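You operate a simulated robot arm through the tools that you are given. There is no shell and no other tool.

The job below is to be done with a simulated two-armed robot. You get a single attempt, and the scene is never put back.

Task
Run the clay box back, pin it, unload and switch off.
Fine: in that order: the bath all the way home, both pins pushed in, the yellow handle to HOLD, the black switch off.

It is judged by the outcome, as a careful person would: the job done as asked, and still so three seconds after it is handed in. It fails if anything else is knocked over, pushed out of place, dropped, spilled or broken.

Robot
Two 7-joint arms with fingered hands on one trunk that stands fixed in place. Base frame: the origin is at the foot of the trunk, x ahead of it, y to its left, z up; the work surface is at about z = 940. Readings come in mm, rad, newtons and seconds.
The left shoulder is at [47, 125, 1249], the right one opposite. With the tool pointing down near the work surface each hand reaches from about 420 to 780 mm from the base axis, measured 20 degrees to its own side. Payload 3.6 kg a hand.
Tool frame (each hand has its own): the origin (TCP) lies between the finger pads and is the grasp point; the fingertips stand 30 mm ahead of it; z points along the fingers, y is the line along which they close. Largest opening 104 mm; the body of the gripper starts 35 mm behind the TCP. The gripper is a hand of 4 fingers: y runs from the thumb to the fingers, the wrist lies at [-15, -104, -178] in the tool frame, and closing takes about 1.5 s.
Orientation is that of the tool frame in the base frame, as a unit quaternion [x, y, z, w]. With the fingers straight down and the wrist toward the robot, the tool's x, y and z point along [0, 1, 0], [1, 0, 0] and [0, 0, -1] of the base frame.

Tools
- The arms move only by the tool drive_tool. It takes "left_targets", "right_targets" or both (then of equal length, played together; a hand with none holds still); each is a list of rows, each a list of 6 numbers: the shift along the base's x, y, z in mm, then the turn, a rotation vector about the base's x, y, z in rad. In form: [[dx, dy, dz, rx, ry, rz], ...]. A call has 1 to 20 rows; each row shifts and turns the commanded pose from where the row before left it. "left_jaw" and "right_jaw" are, for a hand that has rows, the finger opening in mm, from 0 to 104, set as the call begins (left out, the last holds). A row lasts 0.2 s, in which the tool goes at most 50 mm and 0.15 rad; a call with a longer step from one row to the next is refused whole, and so is a gripper value outside its range. A pose out of reach is approached as far as the arm can. The call stops where the force on the tool passes 50 N (or 10 N more than at its start, if that is more) or the arm is blocked; 0.2 s more then pass. Each finger travels about 72 mm/s and halts on what it meets, pressing with about 24 N; the grip force reading is that of the motor and also rises with nothing between the fingers. The clock runs only during rows and for 0.2 s after the last one: add rows that do not move to give the fingers time. The reply holds the time, the measured pose of the TCP, the force on the tool along the base axes, the opening and the grip force, in the units named above and with some noise, with the torque about the TCP (base axes, N m) and any sound that the robot's microphone picked up.
- Cameras (640 x 400 px; columns grow to the right, rows downward): "scene" is now at [149, -17.2, 1393]; the picture's right is [-0.19, -0.98, 0.00], its down [-0.53, 0.10, -0.84] and it looks along [0.83, -0.16, -0.54] (base axes); focal length 214 px, centre (320, 200). "left" rides on the left gripper at [-61, -92, -131] in its tool frame; the picture's right is [-0.81, -0.28, 0.52], its down [0.53, -0.71, 0.46] and it looks along [0.24, 0.64, 0.72] (tool axes); focal length 275 px, centre (320, 200). "right" rides on the right gripper at [61, -92, -130] in its tool frame; the picture's right is [-0.81, 0.27, -0.52], its down [-0.53, -0.71, 0.46] and it looks along [-0.24, 0.64, 0.72] (tool axes); focal length 275 px, centre (320, 200). There is no depth. A picture from a camera that has moved, and an enlarged one, comes with that camera's place and axes in the base frame and with its lens.
- grab_frame(camera): a new picture of that camera. No time passes.
- move_column(by): slides the trunk up (or, below 0, down) by that many mm; the arms and the scene camera ride with it, the base frame stays. It gives what a move gives, with no picture.
- set_fingers(index, middle, ring, thumb_bend, thumb_turn, hand): sets how far each is bent, from 0 (flat) to 1 (curled in); at 0.3 the hand is open as for a grip, at 0.7 the pads meet at the TCP. One left out holds its place. A second passes; each finger stops where it meets its share of the squeeze, and holds until it gets a number again. A gripper value or a shape takes the hand back. It gives what a move gives, with no picture; readings hold the bend of each and the force on the fingers (four entries, about 0 where the hand has none), thumb and palm. thumb_turn goes from beside the hand (0) to across from the fingers (1), as for a grip.
- preshape(shape, hand): the hand has 4 fingers and takes this shape, open, in about a second: jaw (thumb against the fingers, like two jaws); tri (thumb and two fingers); tip (a fingertip pinch); poke (one finger out to press); point (the index stretched); flat (the hand flat); cup (the hand cupped); fist (a fist). The gripper value then closes the fingers along that shape, each until it touches; the sizes above hold for jaw. It gives what a move gives, with no picture.
- pan_tilt(pan, tilt): turns the head with the scene camera to pan (to the left, within 1.396 rad either way) and tilt (down, from -0.506 to 1.204), counted from straight ahead of the robot. It gives what a move gives.
- close_up(camera, box): a new picture of the part [left, top, right, bottom] of that camera's present view, enlarged. No time passes.
- sign_off(): hands the job in; it is judged then, once.

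Nothing tells you positions but the pictures and the camera data. Unless the task says otherwise, let go and move clear before handing in.

The tools are called after "Call:" as name(argument=value, ...) on one line, values as JSON. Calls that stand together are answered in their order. drive_tool: Moves the arms, as the interface text tells. Its arguments: {"type":"object","properties":{"left_targets":{"type":"array"},"left_jaw":{"type":"number"},"right_targets":{"type":"array"},"right_jaw":{"type":"number"}},"required":[]} The other tools are called the same way: move_column (by) slides the trunk up or down; preshape (shape, hand) gives the hand a shape; set_fingers (index, middle, ring, thumb_bend, thumb_turn, hand) moves the fingers one by one; pan_tilt (pan, tilt) turns the head that bears the scene camera; grab_frame (camera) takes a picture; close_up (camera, box) takes an enlarged picture of a part of a camera's view; sign_off () hands the job in.

At the start:

```text
clock: 0.0
left_eef_pos: [414.6, 76.7, 1464.8]
left_tool_rot: [0.707, 0.708, -0.001, 0.001]
left_contact_force: [-1.2, 0.7, 0.4]
left_ft_torque: [0.0, 0.0, -0.05]
left_width: 103.8
left_grasp_force: 0.2
left_shape: jaw
left_bend: [0.3, 0.3, 0.3, 0.3, 0.98]
left_finger forces: [0.0, 0.1, 0.0, 0.0, 0.0, 0.1]
right_eef_pos: [344.8, -243.1, 1495.6]
right_tool_rot: [0.707, 0.707, 0.0, 0.0]
right_contact_force: [0.3, -0.1, 0.2]
right_ft_torque: [-0.03, -0.02, -0.01]
right_width: 103.8
right_grasp_force: 0.1
right_shape: jaw
right_bend: [0.3, 0.3, 0.3, 0.3, 0.98]
right_finger forces: [0.0, 0.1, 0.1, 0.1, 0.1, 0.1]
trunk travel left (down, up): [-475.0, 61.0]
head pan, tilt: [-0.194, 0.571]
```

scene: 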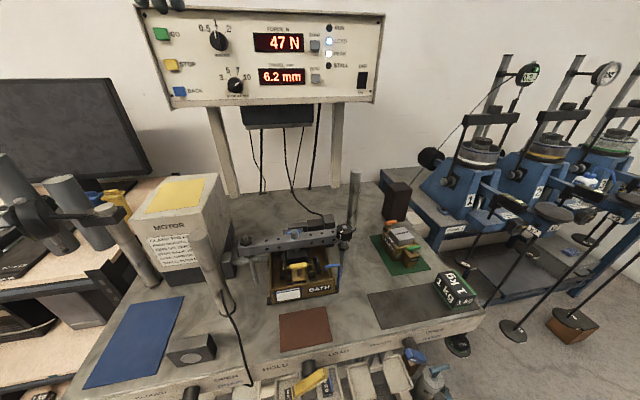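
right: 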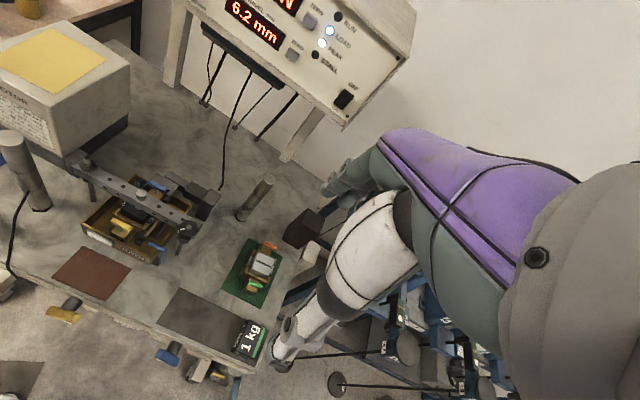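
left: 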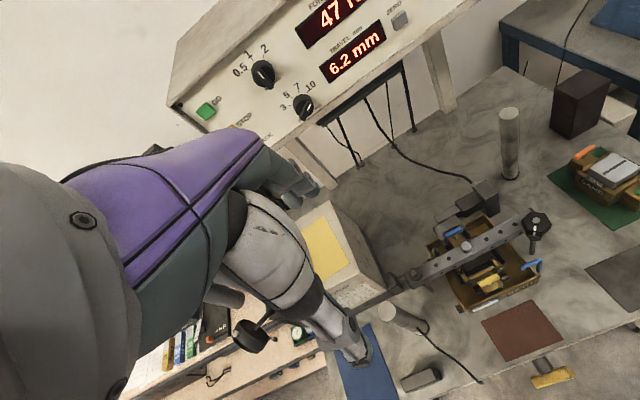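

I see a shear-box rig with a control panel (GO/STOP/BACK buttons, a displays reading 47 N and 6.2 mm, a black switch at right), a bath in the middle with pins, and handles along the front edge of the table. I'll look at everything more closely before moving.

Call:
close_up(camera="scene", box=[130, 0, 390, 110])

Call:
close_up(camera="scene", box=[220, 190, 380, 310])

Call:
close_up(camera="scene", box=[60, 280, 320, 400])

Call:
close_up(camera="scene", box=[240, 300, 500, 400])

```text
2.46 times, centred on (260, 55) of scene
camera zoom: at [149.0, -17.2, 1393.0], right [-0.19, -0.98, 0.0], down [-0.53, 0.1, -0.84], along [0.83, -0.16, -0.54], focal length 528 px, centre (468, 557)
```

zoom: 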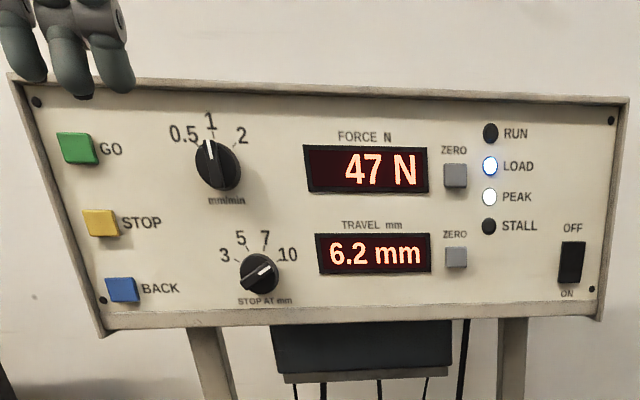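

```text
3.33 times, centred on (300, 250) of scene
camera zoom: at [149.0, -17.2, 1393.0], right [-0.19, -0.98, 0.0], down [-0.53, 0.1, -0.84], along [0.83, -0.16, -0.54], focal length 715 px, centre (387, 33)
```

zoom: 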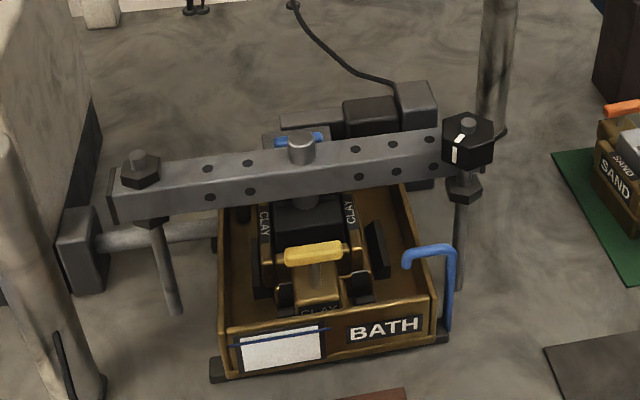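

```text
2.46 times, centred on (190, 340) of scene
camera zoom: at [149.0, -17.2, 1393.0], right [-0.19, -0.98, 0.0], down [-0.53, 0.1, -0.84], along [0.83, -0.16, -0.54], focal length 528 px, centre (640, -145)
```

zoom: 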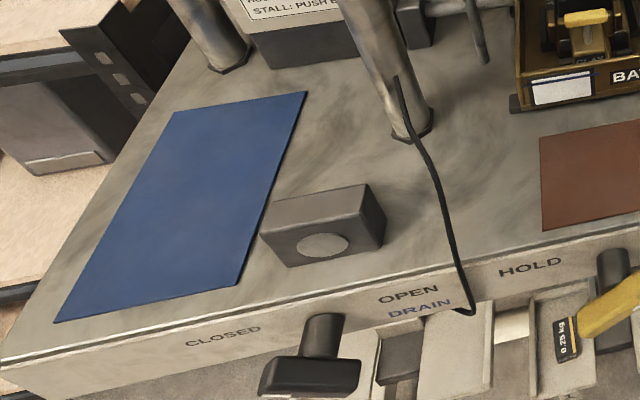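

```text
2.46 times, centred on (370, 350) of scene
camera zoom: at [149.0, -17.2, 1393.0], right [-0.19, -0.98, 0.0], down [-0.53, 0.1, -0.84], along [0.83, -0.16, -0.54], focal length 528 px, centre (197, -169)
```

zoom: 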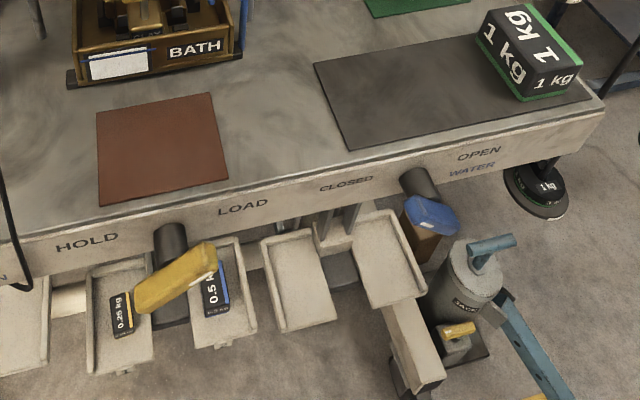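

The panel, bath and handles are clear; the motor carries a written instruction that I need to read, and I'll look at the pins more closely.

Call:
close_up(camera="scene", box=[130, 170, 240, 280])

Call:
close_up(camera="scene", box=[260, 235, 350, 310])

Call:
close_up(camera="left", box=[400, 190, 560, 330])

Call:
close_up(camera="right", box=[60, 150, 220, 290])

Call:
close_up(camera="scene", box=[145, 215, 205, 275])

```text
3.64 times, centred on (185, 225) of scene
camera zoom: at [149.0, -17.2, 1393.0], right [-0.19, -0.98, 0.0], down [-0.53, 0.1, -0.84], along [0.83, -0.16, -0.54], focal length 780 px, centre (811, 109)
```

zoom: 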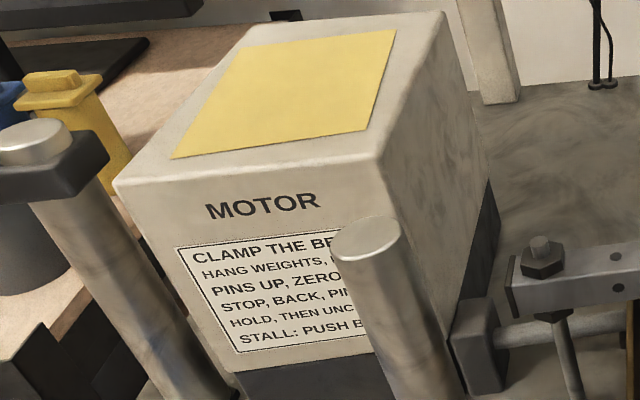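

```text
5.33 times, centred on (305, 272) of scene
camera zoom: at [149.0, -17.2, 1393.0], right [-0.19, -0.98, 0.0], down [-0.53, 0.1, -0.84], along [0.83, -0.16, -0.54], focal length 1144 px, centre (400, -187)
```

zoom: 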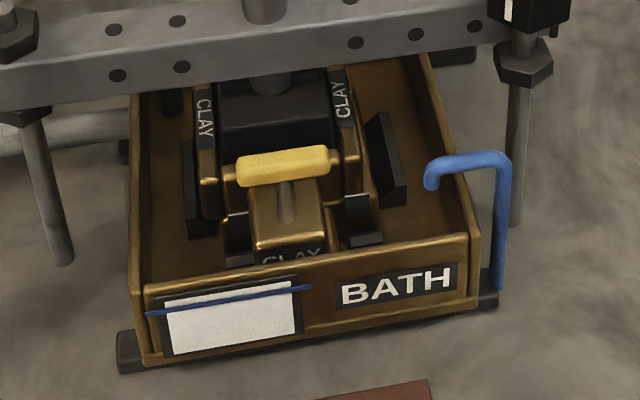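

```text
2.86 times, centred on (480, 260) of left
camera zoom: at [319.9, 17.1, 1596.4], right [-0.27, -0.81, -0.52], down [-0.71, 0.53, -0.46], along [0.64, 0.24, -0.73], focal length 786 px, centre (-137, 29)
```

zoom: 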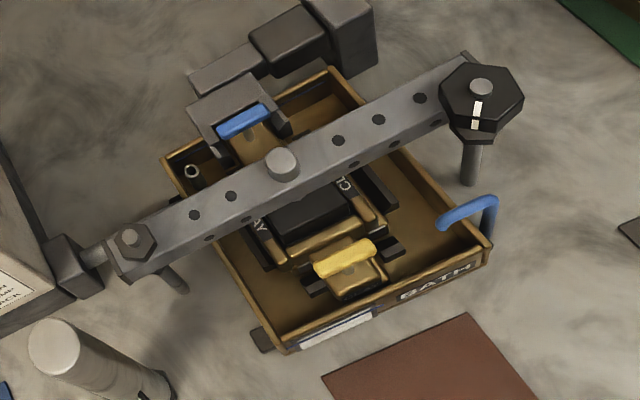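

```text
2.86 times, centred on (140, 220) of right
camera zoom: at [251.3, -180.7, 1624.4], right [0.27, -0.81, 0.52], down [-0.71, -0.53, -0.46], along [0.64, -0.24, -0.72], focal length 786 px, centre (834, 143)
```

zoom: 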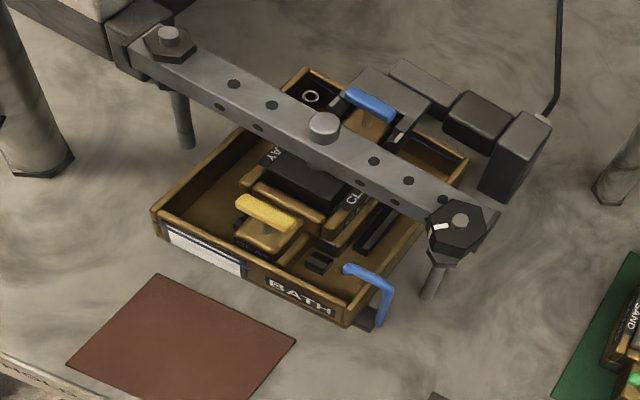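

```text
6.67 times, centred on (175, 245) of scene
camera zoom: at [149.0, -17.2, 1393.0], right [-0.19, -0.98, 0.0], down [-0.53, 0.1, -0.84], along [0.83, -0.16, -0.54], focal length 1430 px, centre (1287, -100)
```

zoom: 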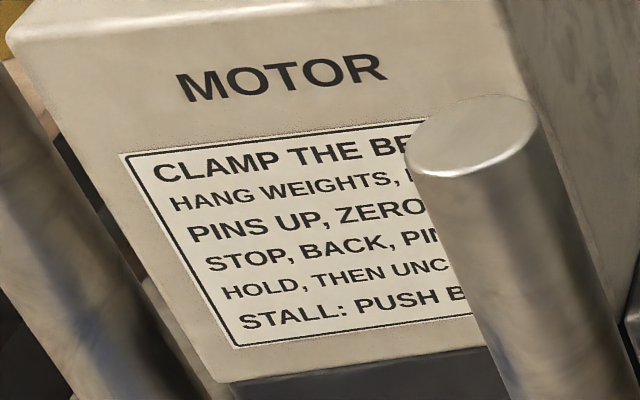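

The motor label gives the procedure (BACK, PINS, HOLD, then unclamp); part is hidden behind a post. I'll move the left hand sideways above the posts (tops near z 1155) to read the label and view the rig from the left.

Call:
drive_tool(left_targets=[[0, 35, -30, 0, 0, 0], [0, 35, -30, 0, 0, 0], [0, 35, -30, 0, 0, 0], [0, 35, -30, 0, 0, 0], [0, 35, -30, 0, 0, 0]])

Call:
grab_frame(camera="left")

Call:
grab_frame(camera="scene")

```text
clock: 1.2
left_eef_pos: [413.4, 253.6, 1316.2]
left_tool_rot: [0.707, 0.707, -0.001, 0.001]
left_contact_force: [-0.5, -1.1, -0.4]
left_ft_torque: [-0.02, -0.02, 0.03]
left_width: 103.3
left_grasp_force: 0.0
left_shape: jaw
left_bend: [0.3, 0.3, 0.3, 0.3, 0.98]
left_finger forces: [0.0, 0.1, 0.1, 0.0, 0.0, 0.0]
right_eef_pos: [342.0, -241.9, 1497.0]
right_tool_rot: [0.707, 0.707, -0.001, 0.0]
right_contact_force: [0.7, 0.3, 0.3]
right_ft_torque: [0.01, -0.03, 0.01]
right_width: 103.8
right_grasp_force: 0.1
right_shape: jaw
right_bend: [0.3, 0.3, 0.3, 0.3, 0.98]
right_finger forces: [0.1, 0.1, 0.1, 0.0, 0.0, 0.1]
trunk travel left (down, up): [-475.0, 61.0]
head pan, tilt: [-0.194, 0.571]
```

```text
taken
camera left: at [320.2, 193.0, 1445.8], right [-0.27, -0.81, -0.52], down [-0.71, 0.53, -0.46], along [0.64, 0.24, -0.72], focal length 275 px, centre (320, 200)
```

left: 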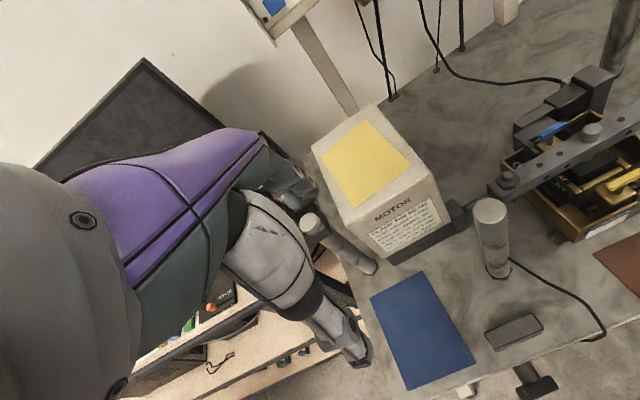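

```text
taken
camera scene: at [148.8, -16.2, 1393.1], right [-0.19, -0.98, 0.0], down [-0.53, 0.1, -0.84], along [0.83, -0.16, -0.54], focal length 214 px, centre (320, 200)
```

scene: 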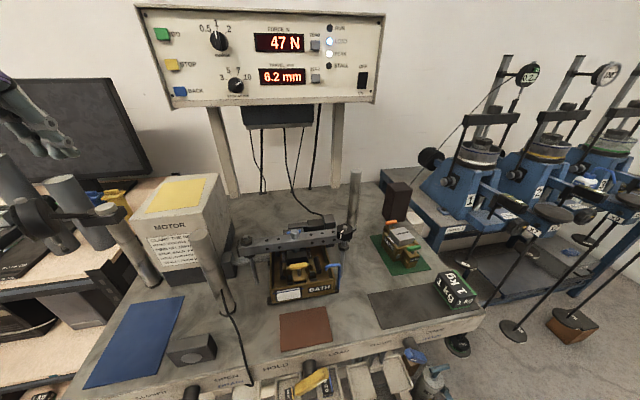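

Call:
close_up(camera="left", box=[360, 180, 450, 270])

Call:
close_up(camera="left", box=[480, 60, 640, 260])

Call:
close_up(camera="left", box=[360, 260, 640, 400])

```text
4.44 times, centred on (405, 225) of left
camera zoom: at [320.2, 193.0, 1445.8], right [-0.27, -0.81, -0.52], down [-0.71, 0.53, -0.46], along [0.64, 0.24, -0.72], focal length 1224 px, centre (-58, 89)
```

zoom: 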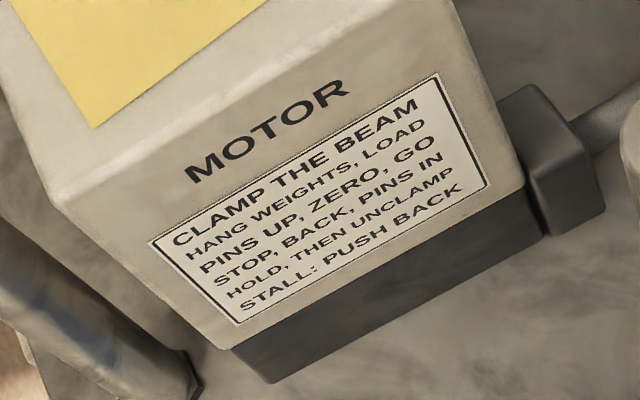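

```text
2.00 times, centred on (560, 160) of left
camera zoom: at [320.2, 193.0, 1445.8], right [-0.27, -0.81, -0.52], down [-0.71, 0.53, -0.46], along [0.64, 0.24, -0.72], focal length 551 px, centre (-160, 280)
```

zoom: 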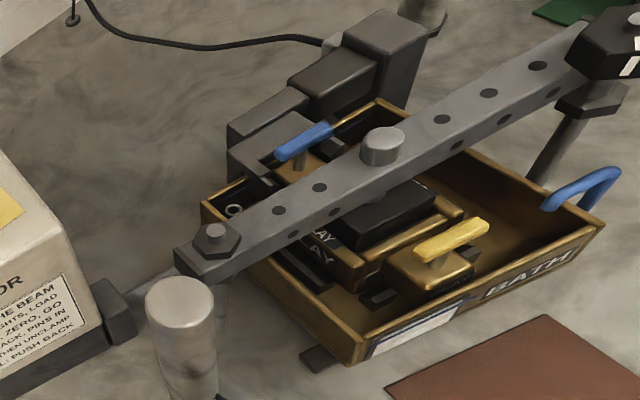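

```text
2.29 times, centred on (500, 330) of left
camera zoom: at [320.2, 193.0, 1445.8], right [-0.27, -0.81, -0.52], down [-0.71, 0.53, -0.46], along [0.64, 0.24, -0.72], focal length 629 px, centre (-91, -97)
```

zoom: 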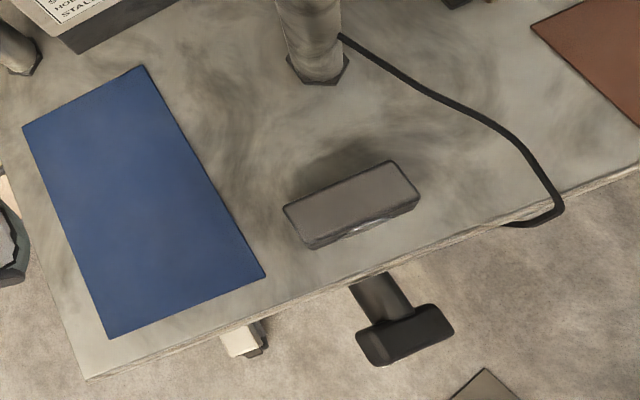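

The label reads "STOP, BACK, PINS IN / HOLD, THEN UNCLAMP / STALL: PUSH BACK". By stereo I take the BACK button to be at about (748, 194, 1337) and the black switch at about (751, -245, 1354). I'll give the left hand the poke shape and look at where the finger ends up.

Call:
preshape(shape="poke", hand="left")

Call:
preshape(shape="poke", hand="right")

Call:
grab_frame(camera="left")

Call:
grab_frame(camera="right")

```text
clock: 2.1
left_eef_pos: [415.0, 252.8, 1315.5]
left_tool_rot: [0.707, 0.707, 0.0, 0.001]
left_contact_force: [0.0, 0.2, -0.1]
left_ft_torque: [0.0, -0.02, -0.01]
left_width: 0.0
left_grasp_force: 0.0
left_shape: poke
left_bend: [0.7, 0.7, 0.99, 1.0, 1.0]
left_finger forces: [0.0, 0.0, 0.1, 0.0, 0.0, 0.0]
right_eef_pos: [343.6, -242.8, 1495.6]
right_tool_rot: [0.707, 0.707, 0.0, -0.001]
right_contact_force: [0.2, 0.2, 0.1]
right_ft_torque: [0.02, 0.01, -0.02]
right_width: 103.7
right_grasp_force: 0.1
right_shape: jaw
right_bend: [0.3, 0.3, 0.3, 0.3, 0.98]
right_finger forces: [0.1, 0.0, 0.0, 0.0, 0.0, 0.0]
trunk travel left (down, up): [-475.0, 61.0]
head pan, tilt: [-0.194, 0.571]
```

```text
clock: 3.0
left_eef_pos: [413.6, 251.5, 1314.5]
left_tool_rot: [0.706, 0.708, 0.0, 0.001]
left_contact_force: [-0.4, 0.7, -0.3]
left_ft_torque: [-0.01, -0.02, -0.02]
left_width: 0.0
left_grasp_force: 0.0
left_shape: poke
left_bend: [0.7, 0.7, 0.99, 1.0, 1.0]
left_finger forces: [0.1, 0.1, 0.1, 0.0, 0.0, 0.1]
right_eef_pos: [342.2, -242.5, 1494.9]
right_tool_rot: [0.707, 0.707, 0.001, 0.0]
right_contact_force: [0.0, 0.5, 0.2]
right_ft_torque: [0.03, -0.02, 0.03]
right_width: 0.0
right_grasp_force: 0.0
right_shape: poke
right_bend: [0.7, 0.7, 0.99, 1.0, 1.0]
right_finger forces: [0.0, 0.0, 0.1, 0.0, 0.1, 0.0]
trunk travel left (down, up): [-475.0, 61.0]
head pan, tilt: [-0.194, 0.571]
```

```text
taken
camera left: at [320.8, 191.4, 1446.4], right [-0.27, -0.81, -0.52], down [-0.71, 0.53, -0.46], along [0.64, 0.24, -0.73], focal length 275 px, centre (320, 200)
```

left: 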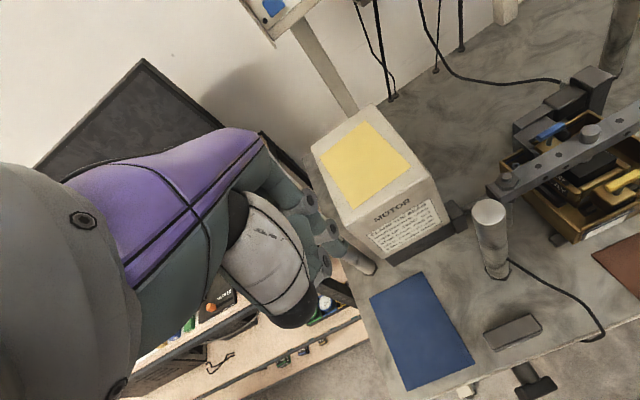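

```text
taken
camera right: at [251.4, -180.7, 1624.4], right [0.27, -0.81, 0.52], down [-0.71, -0.53, -0.46], along [0.64, -0.24, -0.72], focal length 275 px, centre (320, 200)
```

right: 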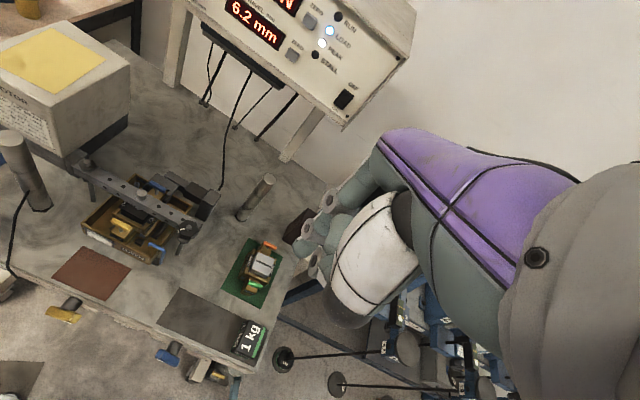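

Call:
close_up(camera="left", box=[220, 120, 400, 340])

Call:
preshape(shape="point", hand="right")

Call:
close_up(camera="right", box=[240, 120, 440, 340])

```text
1.82 times, centred on (310, 230) of left
camera zoom: at [320.8, 191.4, 1446.4], right [-0.27, -0.81, -0.52], down [-0.71, 0.53, -0.46], along [0.64, 0.24, -0.73], focal length 500 px, centre (338, 146)
```

zoom: 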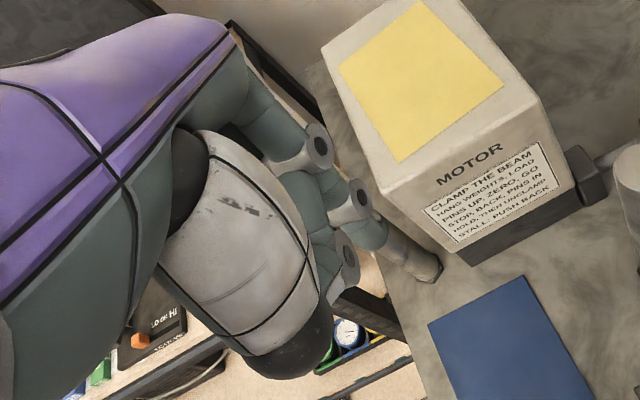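

```text
clock: 3.9
left_eef_pos: [413.5, 251.1, 1314.6]
left_tool_rot: [0.706, 0.708, -0.001, 0.001]
left_contact_force: [-0.2, -0.2, 0.3]
left_ft_torque: [0.02, -0.01, -0.01]
left_width: 0.2
left_grasp_force: 0.2
left_shape: poke
left_bend: [0.7, 0.7, 0.99, 1.0, 1.0]
left_finger forces: [0.1, 0.0, 0.0, 0.0, 0.0, 0.0]
right_eef_pos: [342.9, -242.4, 1494.6]
right_tool_rot: [0.707, 0.707, 0.0, 0.001]
right_contact_force: [0.5, 0.0, -0.1]
right_ft_torque: [0.0, -0.03, 0.0]
right_width: 0.0
right_grasp_force: 0.0
right_shape: point
right_bend: [0.2, 1.0, 1.0, 0.98, 0.88]
right_finger forces: [0.0, 0.1, 0.0, 0.1, 0.0, 0.0]
trunk travel left (down, up): [-475.0, 61.0]
head pan, tilt: [-0.194, 0.571]
```

```text
1.82 times, centred on (340, 230) of right
camera zoom: at [251.3, -180.7, 1624.4], right [0.27, -0.81, 0.52], down [-0.71, -0.53, -0.46], along [0.64, -0.24, -0.72], focal length 500 px, centre (284, 146)
```

zoom: 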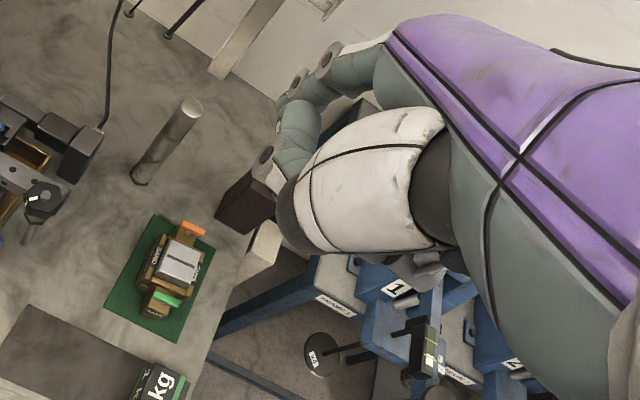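

I'll turn the head toward the left hand to see how the poke finger stands relative to the tool point.

Call:
pan_tilt(pan=0.75, tilt=0.3)

Call:
grab_frame(camera="scene")

Call:
close_up(camera="scene", box=[240, 80, 440, 280])

```text
clock: 5.1
left_eef_pos: [414.3, 252.0, 1315.5]
left_tool_rot: [0.706, 0.708, -0.001, 0.001]
left_contact_force: [0.7, 0.4, 0.7]
left_ft_torque: [-0.01, 0.02, 0.0]
left_width: 0.1
left_grasp_force: 0.1
left_shape: poke
left_bend: [0.7, 0.7, 0.99, 1.0, 1.0]
left_finger forces: [0.0, 0.0, 0.0, 0.0, 0.1, 0.0]
right_eef_pos: [342.9, -242.3, 1495.6]
right_tool_rot: [0.707, 0.707, -0.001, 0.001]
right_contact_force: [0.0, 0.1, 0.1]
right_ft_torque: [0.0, 0.0, 0.02]
right_width: 0.1
right_grasp_force: 0.0
right_shape: point
right_bend: [0.2, 1.0, 1.0, 0.98, 0.88]
right_finger forces: [0.0, 0.1, 0.0, 0.0, 0.0, 0.0]
trunk travel left (down, up): [-475.0, 61.0]
head pan, tilt: [0.75, 0.3]
```

```text
taken
camera scene: at [129.8, 63.5, 1417.9], right [0.68, -0.73, 0.0], down [-0.22, -0.2, -0.96], along [0.7, 0.65, -0.3], focal length 214 px, centre (320, 200)
```

scene: 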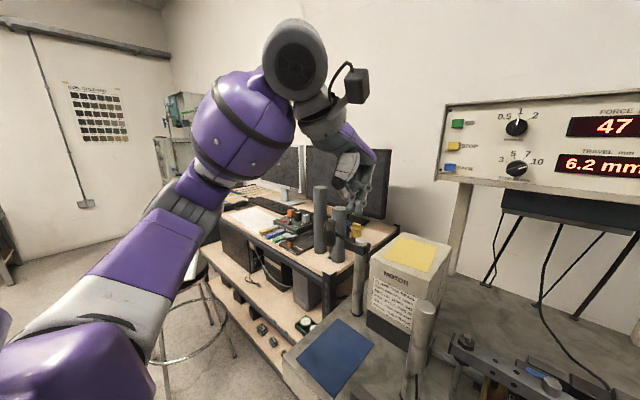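

```text
2.00 times, centred on (340, 180) of scene
camera zoom: at [129.8, 63.5, 1417.9], right [0.68, -0.73, 0.0], down [-0.22, -0.2, -0.96], along [0.7, 0.65, -0.3], focal length 429 px, centre (280, 240)
```

zoom: 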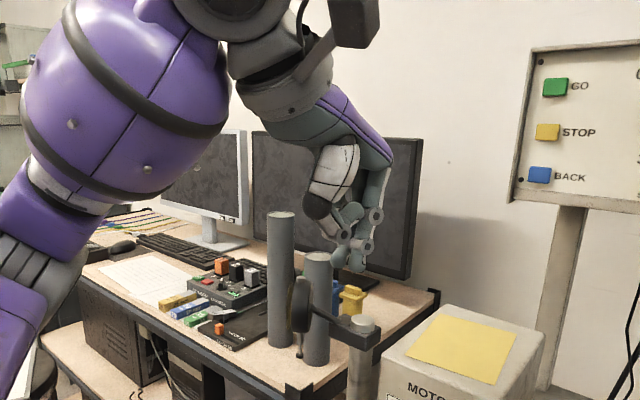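

Call:
close_up(camera="scene", box=[320, 150, 390, 230])

Call:
close_up(camera="scene", box=[420, 80, 640, 200])

```text
5.00 times, centred on (355, 190) of scene
camera zoom: at [129.8, 63.5, 1417.9], right [0.68, -0.73, 0.0], down [-0.22, -0.2, -0.96], along [0.7, 0.65, -0.3], focal length 1072 px, centre (145, 250)
```

zoom: 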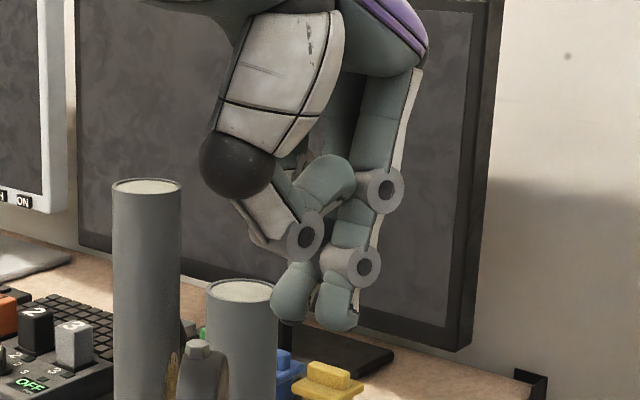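

```text
2.91 times, centred on (530, 140) of scene
camera zoom: at [129.8, 63.5, 1417.9], right [0.68, -0.73, 0.0], down [-0.22, -0.2, -0.96], along [0.7, 0.65, -0.3], focal length 624 px, centre (-291, 374)
```

zoom: 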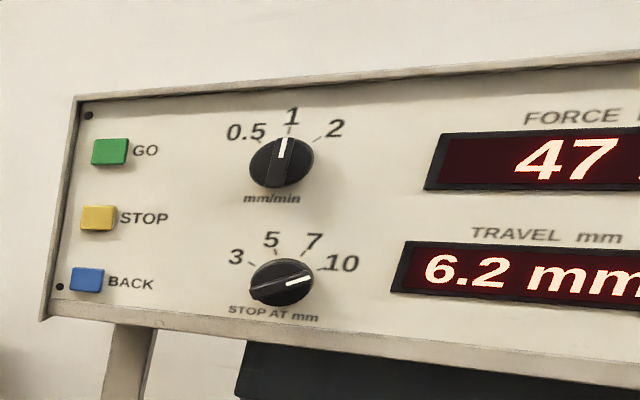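

The poke fingertip lies about 28 mm ahead of the TCP and close to its axis. I'll turn the left hand to point forward while carrying it to a spot about 75 mm short of the BACK button.

Call:
drive_tool(left_targets=[[20.5, -5.4, 1.5, 0, -0.1428, 0], [20.5, -5.4, 1.5, 0, -0.1428, 0], [20.5, -5.4, 1.5, 0, -0.1428, 0], [20.5, -5.4, 1.5, 0, -0.1428, 0], [20.5, -5.4, 1.5, 0, -0.1428, 0], [20.5, -5.4, 1.5, 0, -0.1428, 0], [20.5, -5.4, 1.5, 0, -0.1428, 0], [20.5, -5.4, 1.5, 0, -0.1428, 0], [20.5, -5.4, 1.5, 0, -0.1428, 0], [20.5, -5.4, 1.5, 0, -0.1428, 0], [20.5, -5.4, 1.5, 0, -0.1428, 0]])

Call:
pan_tilt(pan=0.3, tilt=0.3)

Call:
grab_frame(camera="scene")

Call:
grab_frame(camera="left")

```text
clock: 7.5
left_eef_pos: [640.9, 191.7, 1330.6]
left_tool_rot: [0.501, 0.5, 0.5, 0.499]
left_contact_force: [-0.3, 0.3, 0.0]
left_ft_torque: [-0.03, -0.01, 0.03]
left_width: 0.0
left_grasp_force: 0.1
left_shape: poke
left_bend: [0.7, 0.7, 0.99, 1.0, 1.0]
left_finger forces: [0.1, 0.0, 0.1, 0.0, 0.1, 0.0]
right_eef_pos: [344.4, -243.8, 1495.4]
right_tool_rot: [0.707, 0.707, 0.001, 0.0]
right_contact_force: [0.6, -1.0, 0.1]
right_ft_torque: [0.01, -0.02, -0.04]
right_width: 0.0
right_grasp_force: 0.0
right_shape: point
right_bend: [0.2, 1.0, 1.0, 0.98, 0.88]
right_finger forces: [0.0, 0.0, 0.1, 0.0, 0.0, 0.1]
trunk travel left (down, up): [-475.0, 61.0]
head pan, tilt: [0.75, 0.3]
```

```text
clock: 8.4
left_eef_pos: [638.8, 194.5, 1331.6]
left_tool_rot: [0.5, 0.501, 0.499, 0.5]
left_contact_force: [-0.5, -1.0, 0.0]
left_ft_torque: [0.02, -0.03, 0.01]
left_width: 0.1
left_grasp_force: 0.0
left_shape: poke
left_bend: [0.7, 0.7, 0.99, 1.0, 1.0]
left_finger forces: [0.0, 0.0, 0.0, 0.0, 0.0, 0.1]
right_eef_pos: [344.2, -242.2, 1495.4]
right_tool_rot: [0.707, 0.707, 0.0, 0.0]
right_contact_force: [-0.3, 0.3, 0.0]
right_ft_torque: [0.01, 0.03, 0.0]
right_width: 0.0
right_grasp_force: 0.1
right_shape: point
right_bend: [0.2, 1.0, 1.0, 0.98, 0.88]
right_finger forces: [0.0, 0.0, 0.0, 0.0, 0.1, 0.0]
trunk travel left (down, up): [-475.0, 61.0]
head pan, tilt: [0.3, 0.3]
```

```text
taken
camera scene: at [150.7, 27.4, 1417.9], right [0.3, -0.96, 0.0], down [-0.28, -0.09, -0.96], along [0.91, 0.28, -0.3], focal length 214 px, centre (320, 200)
```

scene: 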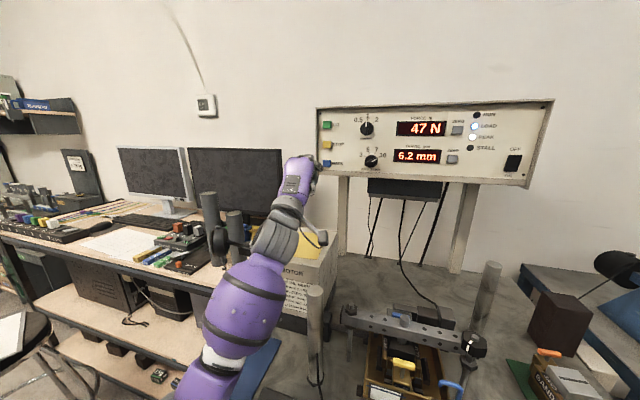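

```text
taken
camera left: at [506.0, 132.8, 1240.9], right [0.52, -0.81, -0.27], down [0.46, 0.53, -0.71], along [0.73, 0.24, 0.64], focal length 275 px, centre (320, 200)
```

left: 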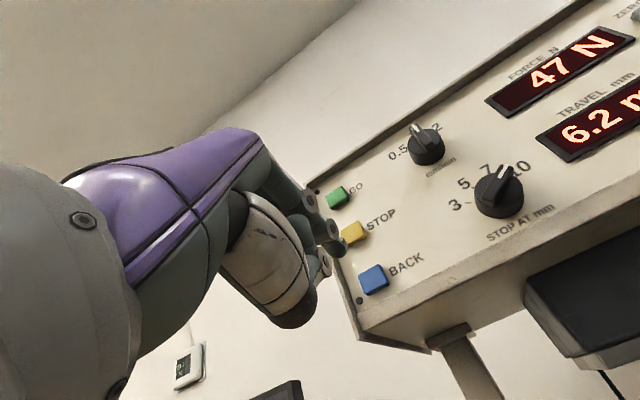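

Call:
close_up(camera="left", box=[270, 170, 410, 330])

Call:
close_up(camera="scene", box=[270, 100, 370, 220])

```text
2.50 times, centred on (340, 250) of left
camera zoom: at [506.0, 132.8, 1240.9], right [0.52, -0.81, -0.27], down [0.46, 0.53, -0.71], along [0.73, 0.24, 0.64], focal length 688 px, centre (270, 75)
```

zoom: 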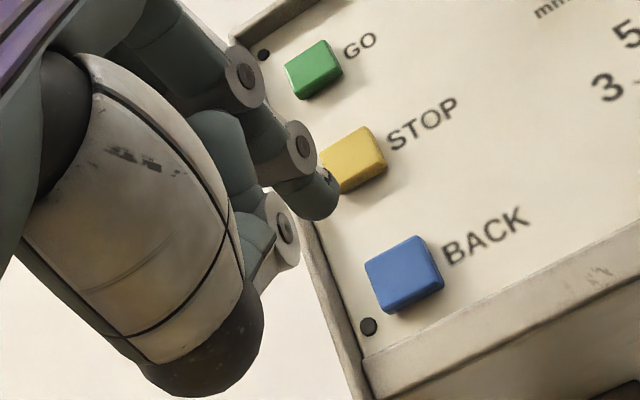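

```text
3.33 times, centred on (320, 160) of scene
camera zoom: at [150.7, 27.4, 1417.9], right [0.3, -0.96, 0.0], down [-0.28, -0.09, -0.96], along [0.91, 0.28, -0.3], focal length 715 px, centre (320, 333)
```

zoom: 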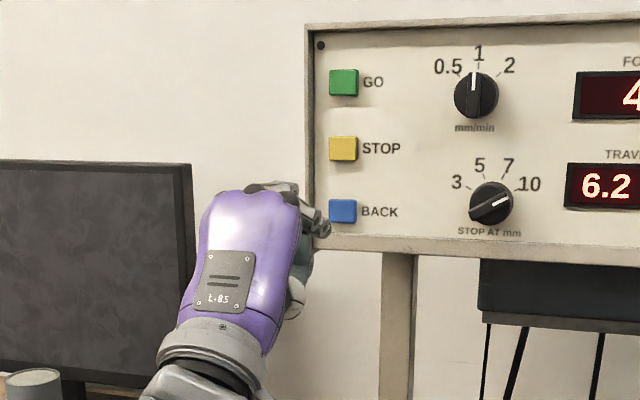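

The fingertip is in line with BACK (button about (744, 190, 1336)). I'll approach close, then press in small steps.

Call:
drive_tool(left_targets=[[25, 1, 0, 0, 0, 0], [25, 0, 0, 0, 0, 0], [12, 0, 0, 0, 0, 0]])

Call:
close_up(camera="left", box=[270, 150, 450, 310])

Call:
close_up(camera="scene", box=[280, 90, 560, 190])

```text
clock: 9.2
left_eef_pos: [700.3, 194.7, 1331.9]
left_tool_rot: [0.501, 0.5, 0.499, 0.501]
left_contact_force: [0.1, 0.0, 0.4]
left_ft_torque: [0.0, -0.01, 0.01]
left_width: 0.2
left_grasp_force: 0.1
left_shape: poke
left_bend: [0.7, 0.7, 0.99, 1.0, 1.0]
left_finger forces: [0.0, 0.0, 0.0, 0.0, 0.0, 0.0]
right_eef_pos: [343.0, -242.5, 1494.5]
right_tool_rot: [0.707, 0.707, 0.0, 0.0]
right_contact_force: [-0.2, -0.3, 0.0]
right_ft_torque: [0.0, 0.02, 0.03]
right_width: 0.0
right_grasp_force: 0.1
right_shape: point
right_bend: [0.2, 1.0, 1.0, 0.98, 0.88]
right_finger forces: [0.0, 0.1, 0.0, 0.1, 0.0, 0.0]
trunk travel left (down, up): [-475.0, 61.0]
head pan, tilt: [0.3, 0.3]
```

```text
2.50 times, centred on (360, 230) of left
camera zoom: at [568.6, 134.0, 1240.6], right [0.52, -0.81, -0.27], down [0.46, 0.53, -0.71], along [0.73, 0.24, 0.64], focal length 688 px, centre (220, 125)
```

zoom: 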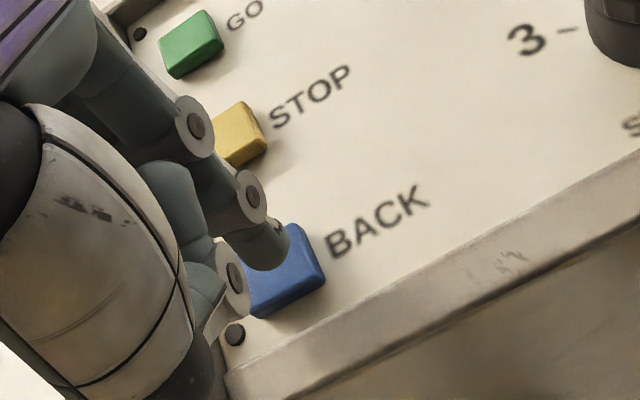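

```text
2.29 times, centred on (420, 140) of scene
camera zoom: at [150.8, 27.4, 1417.9], right [0.3, -0.96, 0.0], down [-0.28, -0.09, -0.96], along [0.91, 0.28, -0.3], focal length 490 px, centre (91, 337)
```

zoom: 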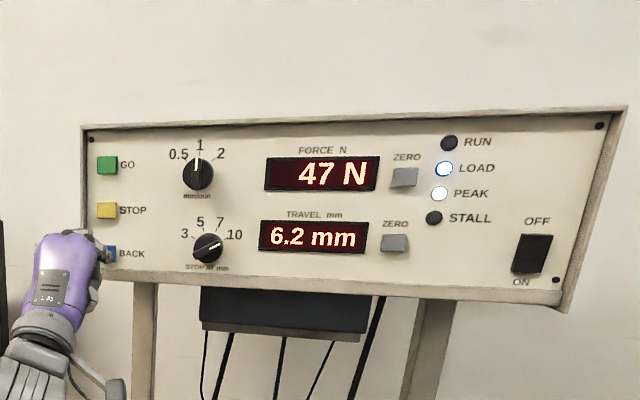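

The fingertip now sits just in front of BACK. I'll press in small steps.

Call:
drive_tool(left_targets=[[3, 0, 0, 0, 0, 0], [3, 0, 0, 0, 0, 0], [3, 0, 0, 0, 0, 0], [2, 0, 0, 0, 0, 0]])

Call:
close_up(camera="scene", box=[280, 90, 560, 190])

```text
clock: 10.2
left_eef_pos: [711.1, 195.1, 1332.5]
left_tool_rot: [0.501, 0.5, 0.499, 0.501]
left_contact_force: [-0.7, -0.3, 0.0]
left_ft_torque: [-0.02, 0.0, 0.03]
left_width: 0.3
left_grasp_force: 0.0
left_shape: poke
left_bend: [0.7, 0.7, 0.99, 1.0, 1.0]
left_finger forces: [0.1, 1.0, 0.1, 0.1, 0.1, 0.0]
right_eef_pos: [342.3, -242.4, 1494.8]
right_tool_rot: [0.707, 0.707, 0.0, 0.0]
right_contact_force: [0.3, -0.2, -0.6]
right_ft_torque: [-0.01, -0.01, 0.04]
right_width: 0.4
right_grasp_force: 0.2
right_shape: point
right_bend: [0.2, 1.0, 1.0, 0.98, 0.88]
right_finger forces: [0.0, 0.0, 0.0, 0.0, 0.0, 0.0]
trunk travel left (down, up): [-475.0, 61.0]
head pan, tilt: [0.3, 0.3]
```

```text
2.29 times, centred on (420, 140) of scene
camera zoom: at [150.3, 27.4, 1418.0], right [0.3, -0.96, 0.0], down [-0.28, -0.09, -0.96], along [0.91, 0.28, -0.3], focal length 490 px, centre (91, 337)
```

zoom: 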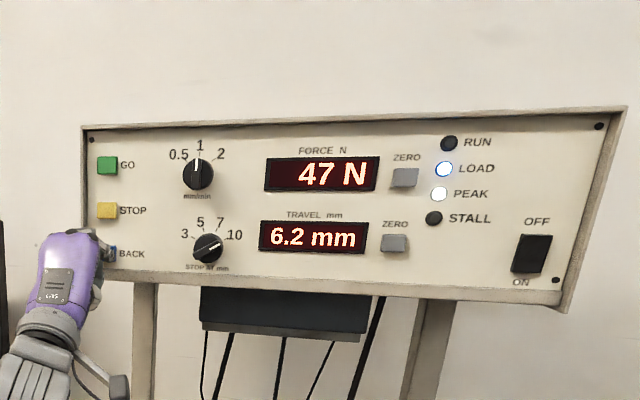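

Contact has just begun (1 N on the finger). Pressing further.

Call:
drive_tool(left_targets=[[2, 0, 0, 0, 0, 0], [2, 0, 0, 0, 0, 0], [1, 0, 0, 0, 0, 0]])

Call:
close_up(camera="scene", box=[280, 90, 560, 190])

Call:
close_up(camera="left", box=[270, 150, 450, 310])

```text
clock: 11.0
left_eef_pos: [714.9, 194.2, 1332.6]
left_tool_rot: [0.499, 0.5, 0.5, 0.501]
left_contact_force: [-7.0, 0.6, 0.4]
left_ft_torque: [-0.01, 0.06, 0.04]
left_width: 0.0
left_grasp_force: 0.1
left_shape: poke
left_bend: [0.7, 0.7, 0.99, 1.0, 1.0]
left_finger forces: [1.0, 7.4, 0.0, 0.0, 0.0, 0.1]
right_eef_pos: [341.5, -241.9, 1495.8]
right_tool_rot: [0.707, 0.708, 0.001, 0.001]
right_contact_force: [-0.4, -0.7, 0.3]
right_ft_torque: [-0.01, 0.0, 0.03]
right_width: 0.0
right_grasp_force: 0.0
right_shape: point
right_bend: [0.2, 1.0, 1.0, 0.98, 0.88]
right_finger forces: [0.1, 0.0, 0.0, 0.0, 0.0, 0.0]
trunk travel left (down, up): [-475.0, 61.0]
head pan, tilt: [0.3, 0.3]
heard: click
```

```text
2.29 times, centred on (420, 140) of scene
camera zoom: at [149.1, 27.5, 1418.1], right [0.3, -0.96, 0.0], down [-0.28, -0.09, -0.96], along [0.91, 0.28, -0.29], focal length 490 px, centre (91, 337)
```

zoom: 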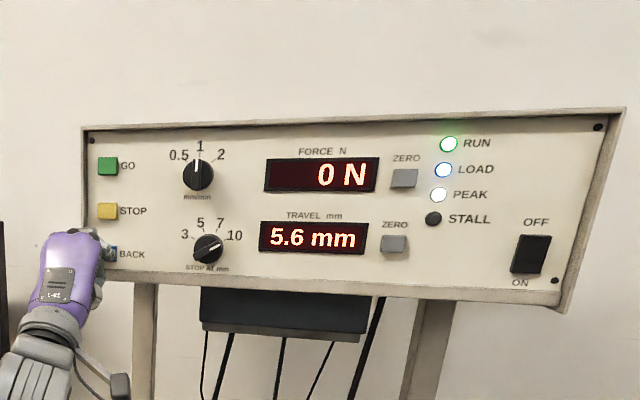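

```text
2.50 times, centred on (360, 230) of left
camera zoom: at [582.9, 133.5, 1241.4], right [0.52, -0.81, -0.27], down [0.46, 0.53, -0.71], along [0.72, 0.24, 0.65], focal length 688 px, centre (220, 125)
```

zoom: 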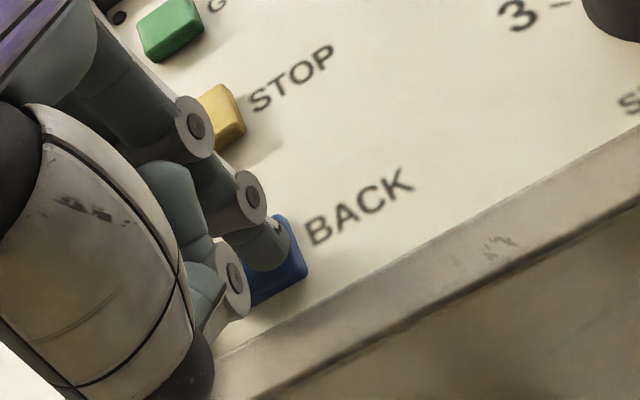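

It clicked: RUN is on and the travel is falling. I'll hold still and watch it.

Call:
drive_tool(left_targets=[[0, 0, 0, 0, 0, 0], [0, 0, 0, 0, 0, 0], [0, 0, 0, 0, 0, 0], [0, 0, 0, 0, 0, 0], [0, 0, 0, 0, 0, 0], [0, 0, 0, 0, 0, 0], [0, 0, 0, 0, 0, 0], [0, 0, 0, 0, 0, 0]])

Call:
close_up(camera="scene", box=[280, 90, 560, 190])

```text
clock: 12.8
left_eef_pos: [714.5, 195.0, 1333.2]
left_tool_rot: [0.501, 0.499, 0.499, 0.502]
left_contact_force: [-8.2, 0.6, 0.5]
left_ft_torque: [0.02, 0.02, 0.1]
left_width: 0.1
left_grasp_force: 0.1
left_shape: poke
left_bend: [0.7, 0.7, 0.99, 1.0, 1.0]
left_finger forces: [0.9, 7.6, 0.0, 0.0, 0.0, 0.1]
right_eef_pos: [341.1, -241.3, 1496.0]
right_tool_rot: [0.707, 0.707, 0.001, 0.001]
right_contact_force: [-0.1, 0.2, 0.5]
right_ft_torque: [-0.03, -0.01, 0.04]
right_width: 0.0
right_grasp_force: 0.0
right_shape: point
right_bend: [0.2, 1.0, 1.0, 0.98, 0.88]
right_finger forces: [0.0, 0.0, 0.0, 0.0, 0.0, 0.1]
trunk travel left (down, up): [-475.0, 61.0]
head pan, tilt: [0.3, 0.3]
```

```text
2.29 times, centred on (420, 140) of scene
camera zoom: at [149.0, 27.6, 1418.1], right [0.3, -0.96, 0.0], down [-0.28, -0.09, -0.96], along [0.91, 0.28, -0.29], focal length 490 px, centre (91, 337)
```

zoom: 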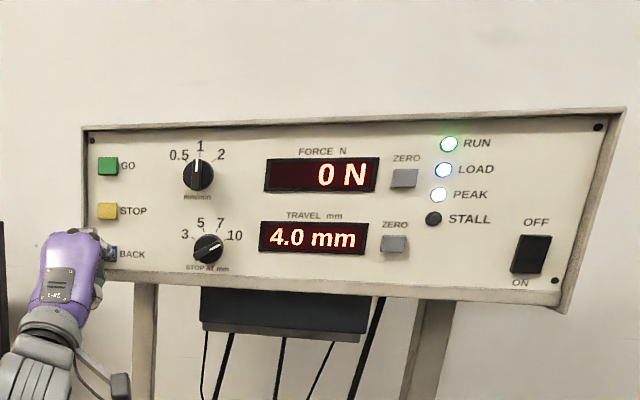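

Call:
drive_tool(left_targets=[[0, 0, 0, 0, 0, 0], [0, 0, 0, 0, 0, 0], [0, 0, 0, 0, 0, 0], [0, 0, 0, 0, 0, 0], [0, 0, 0, 0, 0, 0], [0, 0, 0, 0, 0, 0], [0, 0, 0, 0, 0, 0], [0, 0, 0, 0, 0, 0], [0, 0, 0, 0, 0, 0], [0, 0, 0, 0, 0, 0], [0, 0, 0, 0, 0, 0], [0, 0, 0, 0, 0, 0], [0, 0, 0, 0, 0, 0], [0, 0, 0, 0, 0, 0], [0, 0, 0, 0, 0, 0], [0, 0, 0, 0, 0, 0], [0, 0, 0, 0, 0, 0], [0, 0, 0, 0, 0, 0]])

Call:
close_up(camera="scene", box=[280, 90, 560, 190])

```text
clock: 16.6
left_eef_pos: [714.8, 194.4, 1332.9]
left_tool_rot: [0.5, 0.5, 0.499, 0.501]
left_contact_force: [-8.4, 0.4, 1.1]
left_ft_torque: [-0.01, 0.0, 0.07]
left_width: 0.0
left_grasp_force: 0.1
left_shape: poke
left_bend: [0.7, 0.7, 0.99, 1.0, 1.0]
left_finger forces: [0.8, 7.4, 0.0, 0.0, 0.0, 0.1]
right_eef_pos: [341.6, -241.6, 1496.1]
right_tool_rot: [0.707, 0.707, 0.001, 0.0]
right_contact_force: [-0.4, 0.0, -0.3]
right_ft_torque: [0.0, -0.01, 0.0]
right_width: 0.1
right_grasp_force: 0.0
right_shape: point
right_bend: [0.2, 1.0, 1.0, 0.98, 0.88]
right_finger forces: [0.0, 0.0, 0.0, 0.0, 0.0, 0.1]
trunk travel left (down, up): [-475.0, 61.0]
head pan, tilt: [0.3, 0.3]
```

```text
2.29 times, centred on (420, 140) of scene
camera zoom: at [149.0, 27.6, 1418.1], right [0.3, -0.96, 0.0], down [-0.28, -0.09, -0.96], along [0.91, 0.28, -0.29], focal length 490 px, centre (91, 337)
```

zoom: 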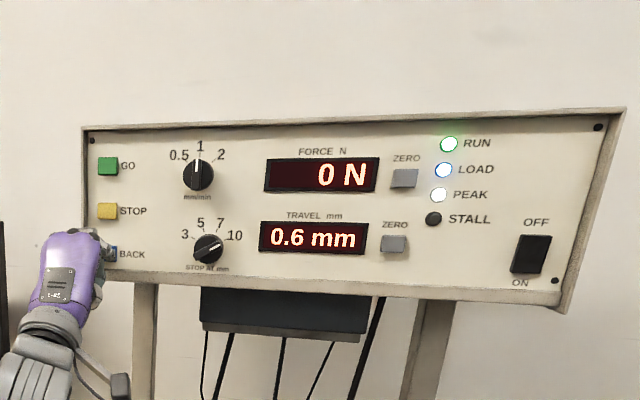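

Call:
drive_tool(left_targets=[[0, 0, 0, 0, 0, 0], [0, 0, 0, 0, 0, 0], [0, 0, 0, 0, 0, 0], [0, 0, 0, 0, 0, 0], [0, 0, 0, 0, 0, 0], [0, 0, 0, 0, 0, 0], [0, 0, 0, 0, 0, 0]])

Call:
close_up(camera="scene", box=[280, 90, 560, 190])

```text
clock: 18.2
left_eef_pos: [715.3, 193.7, 1332.5]
left_tool_rot: [0.5, 0.499, 0.499, 0.501]
left_contact_force: [-8.5, 0.2, 0.3]
left_ft_torque: [-0.05, 0.02, 0.07]
left_width: 0.1
left_grasp_force: 0.1
left_shape: poke
left_bend: [0.7, 0.7, 0.99, 1.0, 1.0]
left_finger forces: [0.9, 7.6, 0.1, 0.0, 0.0, 0.0]
right_eef_pos: [341.5, -242.2, 1496.6]
right_tool_rot: [0.707, 0.707, 0.001, 0.001]
right_contact_force: [0.8, -0.5, -0.2]
right_ft_torque: [-0.01, -0.01, -0.03]
right_width: 0.2
right_grasp_force: 0.2
right_shape: point
right_bend: [0.2, 1.0, 1.0, 0.98, 0.88]
right_finger forces: [0.0, 0.1, 0.0, 0.1, 0.1, 0.0]
trunk travel left (down, up): [-475.0, 61.0]
head pan, tilt: [0.3, 0.3]
```

```text
2.29 times, centred on (420, 140) of scene
camera zoom: at [149.0, 27.6, 1418.1], right [0.3, -0.96, 0.0], down [-0.28, -0.09, -0.96], along [0.91, 0.28, -0.29], focal length 490 px, centre (91, 337)
```

zoom: 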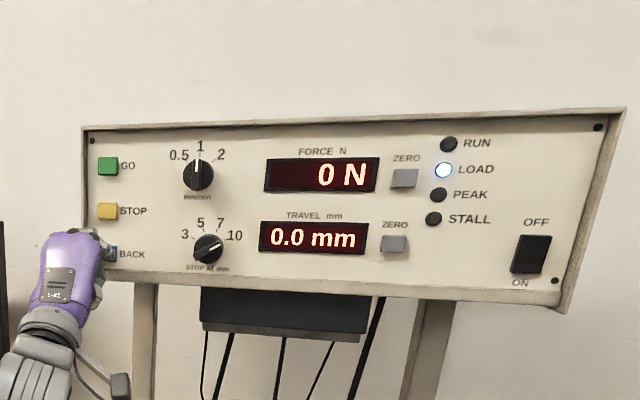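

RUN has gone out at 0.0 mm and PEAK has cleared, so the bath is home. I'll back the left hand away from the panel and look at the pins.

Call:
drive_tool(left_targets=[[-15, 0, 0, 0, 0, 0], [-40, 0, 0, 0, 0, 0], [-40, 0, 0, 0, 0, 0], [-40, 0, 0, 0, 0, 0]])

Call:
pan_tilt(pan=-0.1, tilt=0.6)

Call:
grab_frame(camera="scene")

Call:
grab_frame(camera="right")

```text
clock: 19.2
left_eef_pos: [578.6, 193.5, 1333.1]
left_tool_rot: [0.5, 0.5, 0.499, 0.501]
left_contact_force: [-0.5, -0.1, 0.0]
left_ft_torque: [0.0, 0.01, -0.07]
left_width: 0.0
left_grasp_force: 0.1
left_shape: poke
left_bend: [0.7, 0.7, 0.99, 1.0, 1.0]
left_finger forces: [0.1, 0.0, 0.0, 0.0, 0.0, 0.1]
right_eef_pos: [340.9, -242.8, 1495.2]
right_tool_rot: [0.707, 0.707, 0.001, 0.001]
right_contact_force: [-0.5, 0.2, 0.0]
right_ft_torque: [-0.02, 0.0, 0.01]
right_width: 0.0
right_grasp_force: 0.0
right_shape: point
right_bend: [0.2, 1.0, 1.0, 0.98, 0.88]
right_finger forces: [0.0, 0.0, 0.1, 0.0, 0.0, 0.0]
trunk travel left (down, up): [-475.0, 61.0]
head pan, tilt: [0.3, 0.3]
```

```text
clock: 20.1
left_eef_pos: [579.8, 194.1, 1333.9]
left_tool_rot: [0.5, 0.501, 0.499, 0.5]
left_contact_force: [-0.2, -0.1, 0.9]
left_ft_torque: [-0.01, -0.04, 0.02]
left_width: 0.0
left_grasp_force: 0.1
left_shape: poke
left_bend: [0.7, 0.7, 0.99, 1.0, 1.0]
left_finger forces: [0.0, 0.1, 0.0, 0.0, 0.0, 0.0]
right_eef_pos: [344.0, -241.5, 1495.0]
right_tool_rot: [0.707, 0.707, 0.0, 0.0]
right_contact_force: [0.1, 0.2, 0.1]
right_ft_torque: [-0.01, 0.01, 0.02]
right_width: 0.3
right_grasp_force: 0.1
right_shape: point
right_bend: [0.2, 1.0, 1.0, 0.98, 0.88]
right_finger forces: [0.0, 0.0, 0.0, 0.0, 0.0, 0.0]
trunk travel left (down, up): [-475.0, 61.0]
head pan, tilt: [-0.099, 0.6]
```

```text
taken
camera scene: at [149.2, -8.8, 1390.5], right [-0.1, -1.0, 0.0], down [-0.56, 0.06, -0.83], along [0.82, -0.08, -0.56], focal length 214 px, centre (320, 200)
```

scene: 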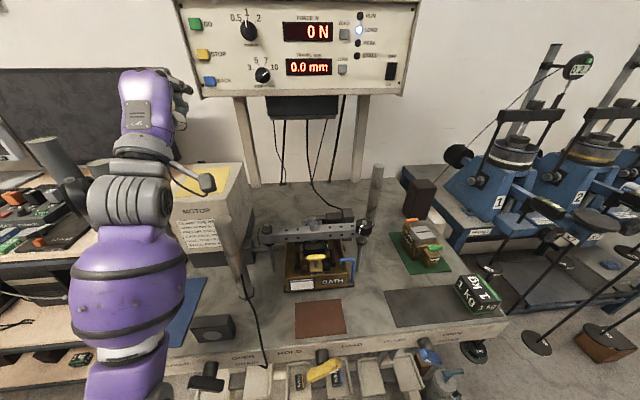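

```text
taken
camera right: at [251.1, -180.6, 1624.4], right [0.27, -0.81, 0.52], down [-0.71, -0.53, -0.46], along [0.64, -0.24, -0.72], focal length 275 px, centre (320, 200)
```

right: 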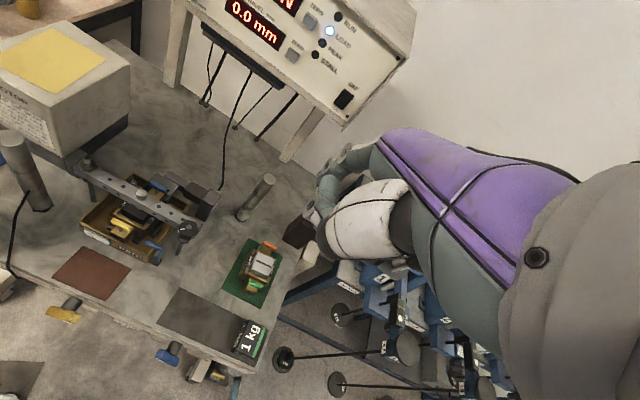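

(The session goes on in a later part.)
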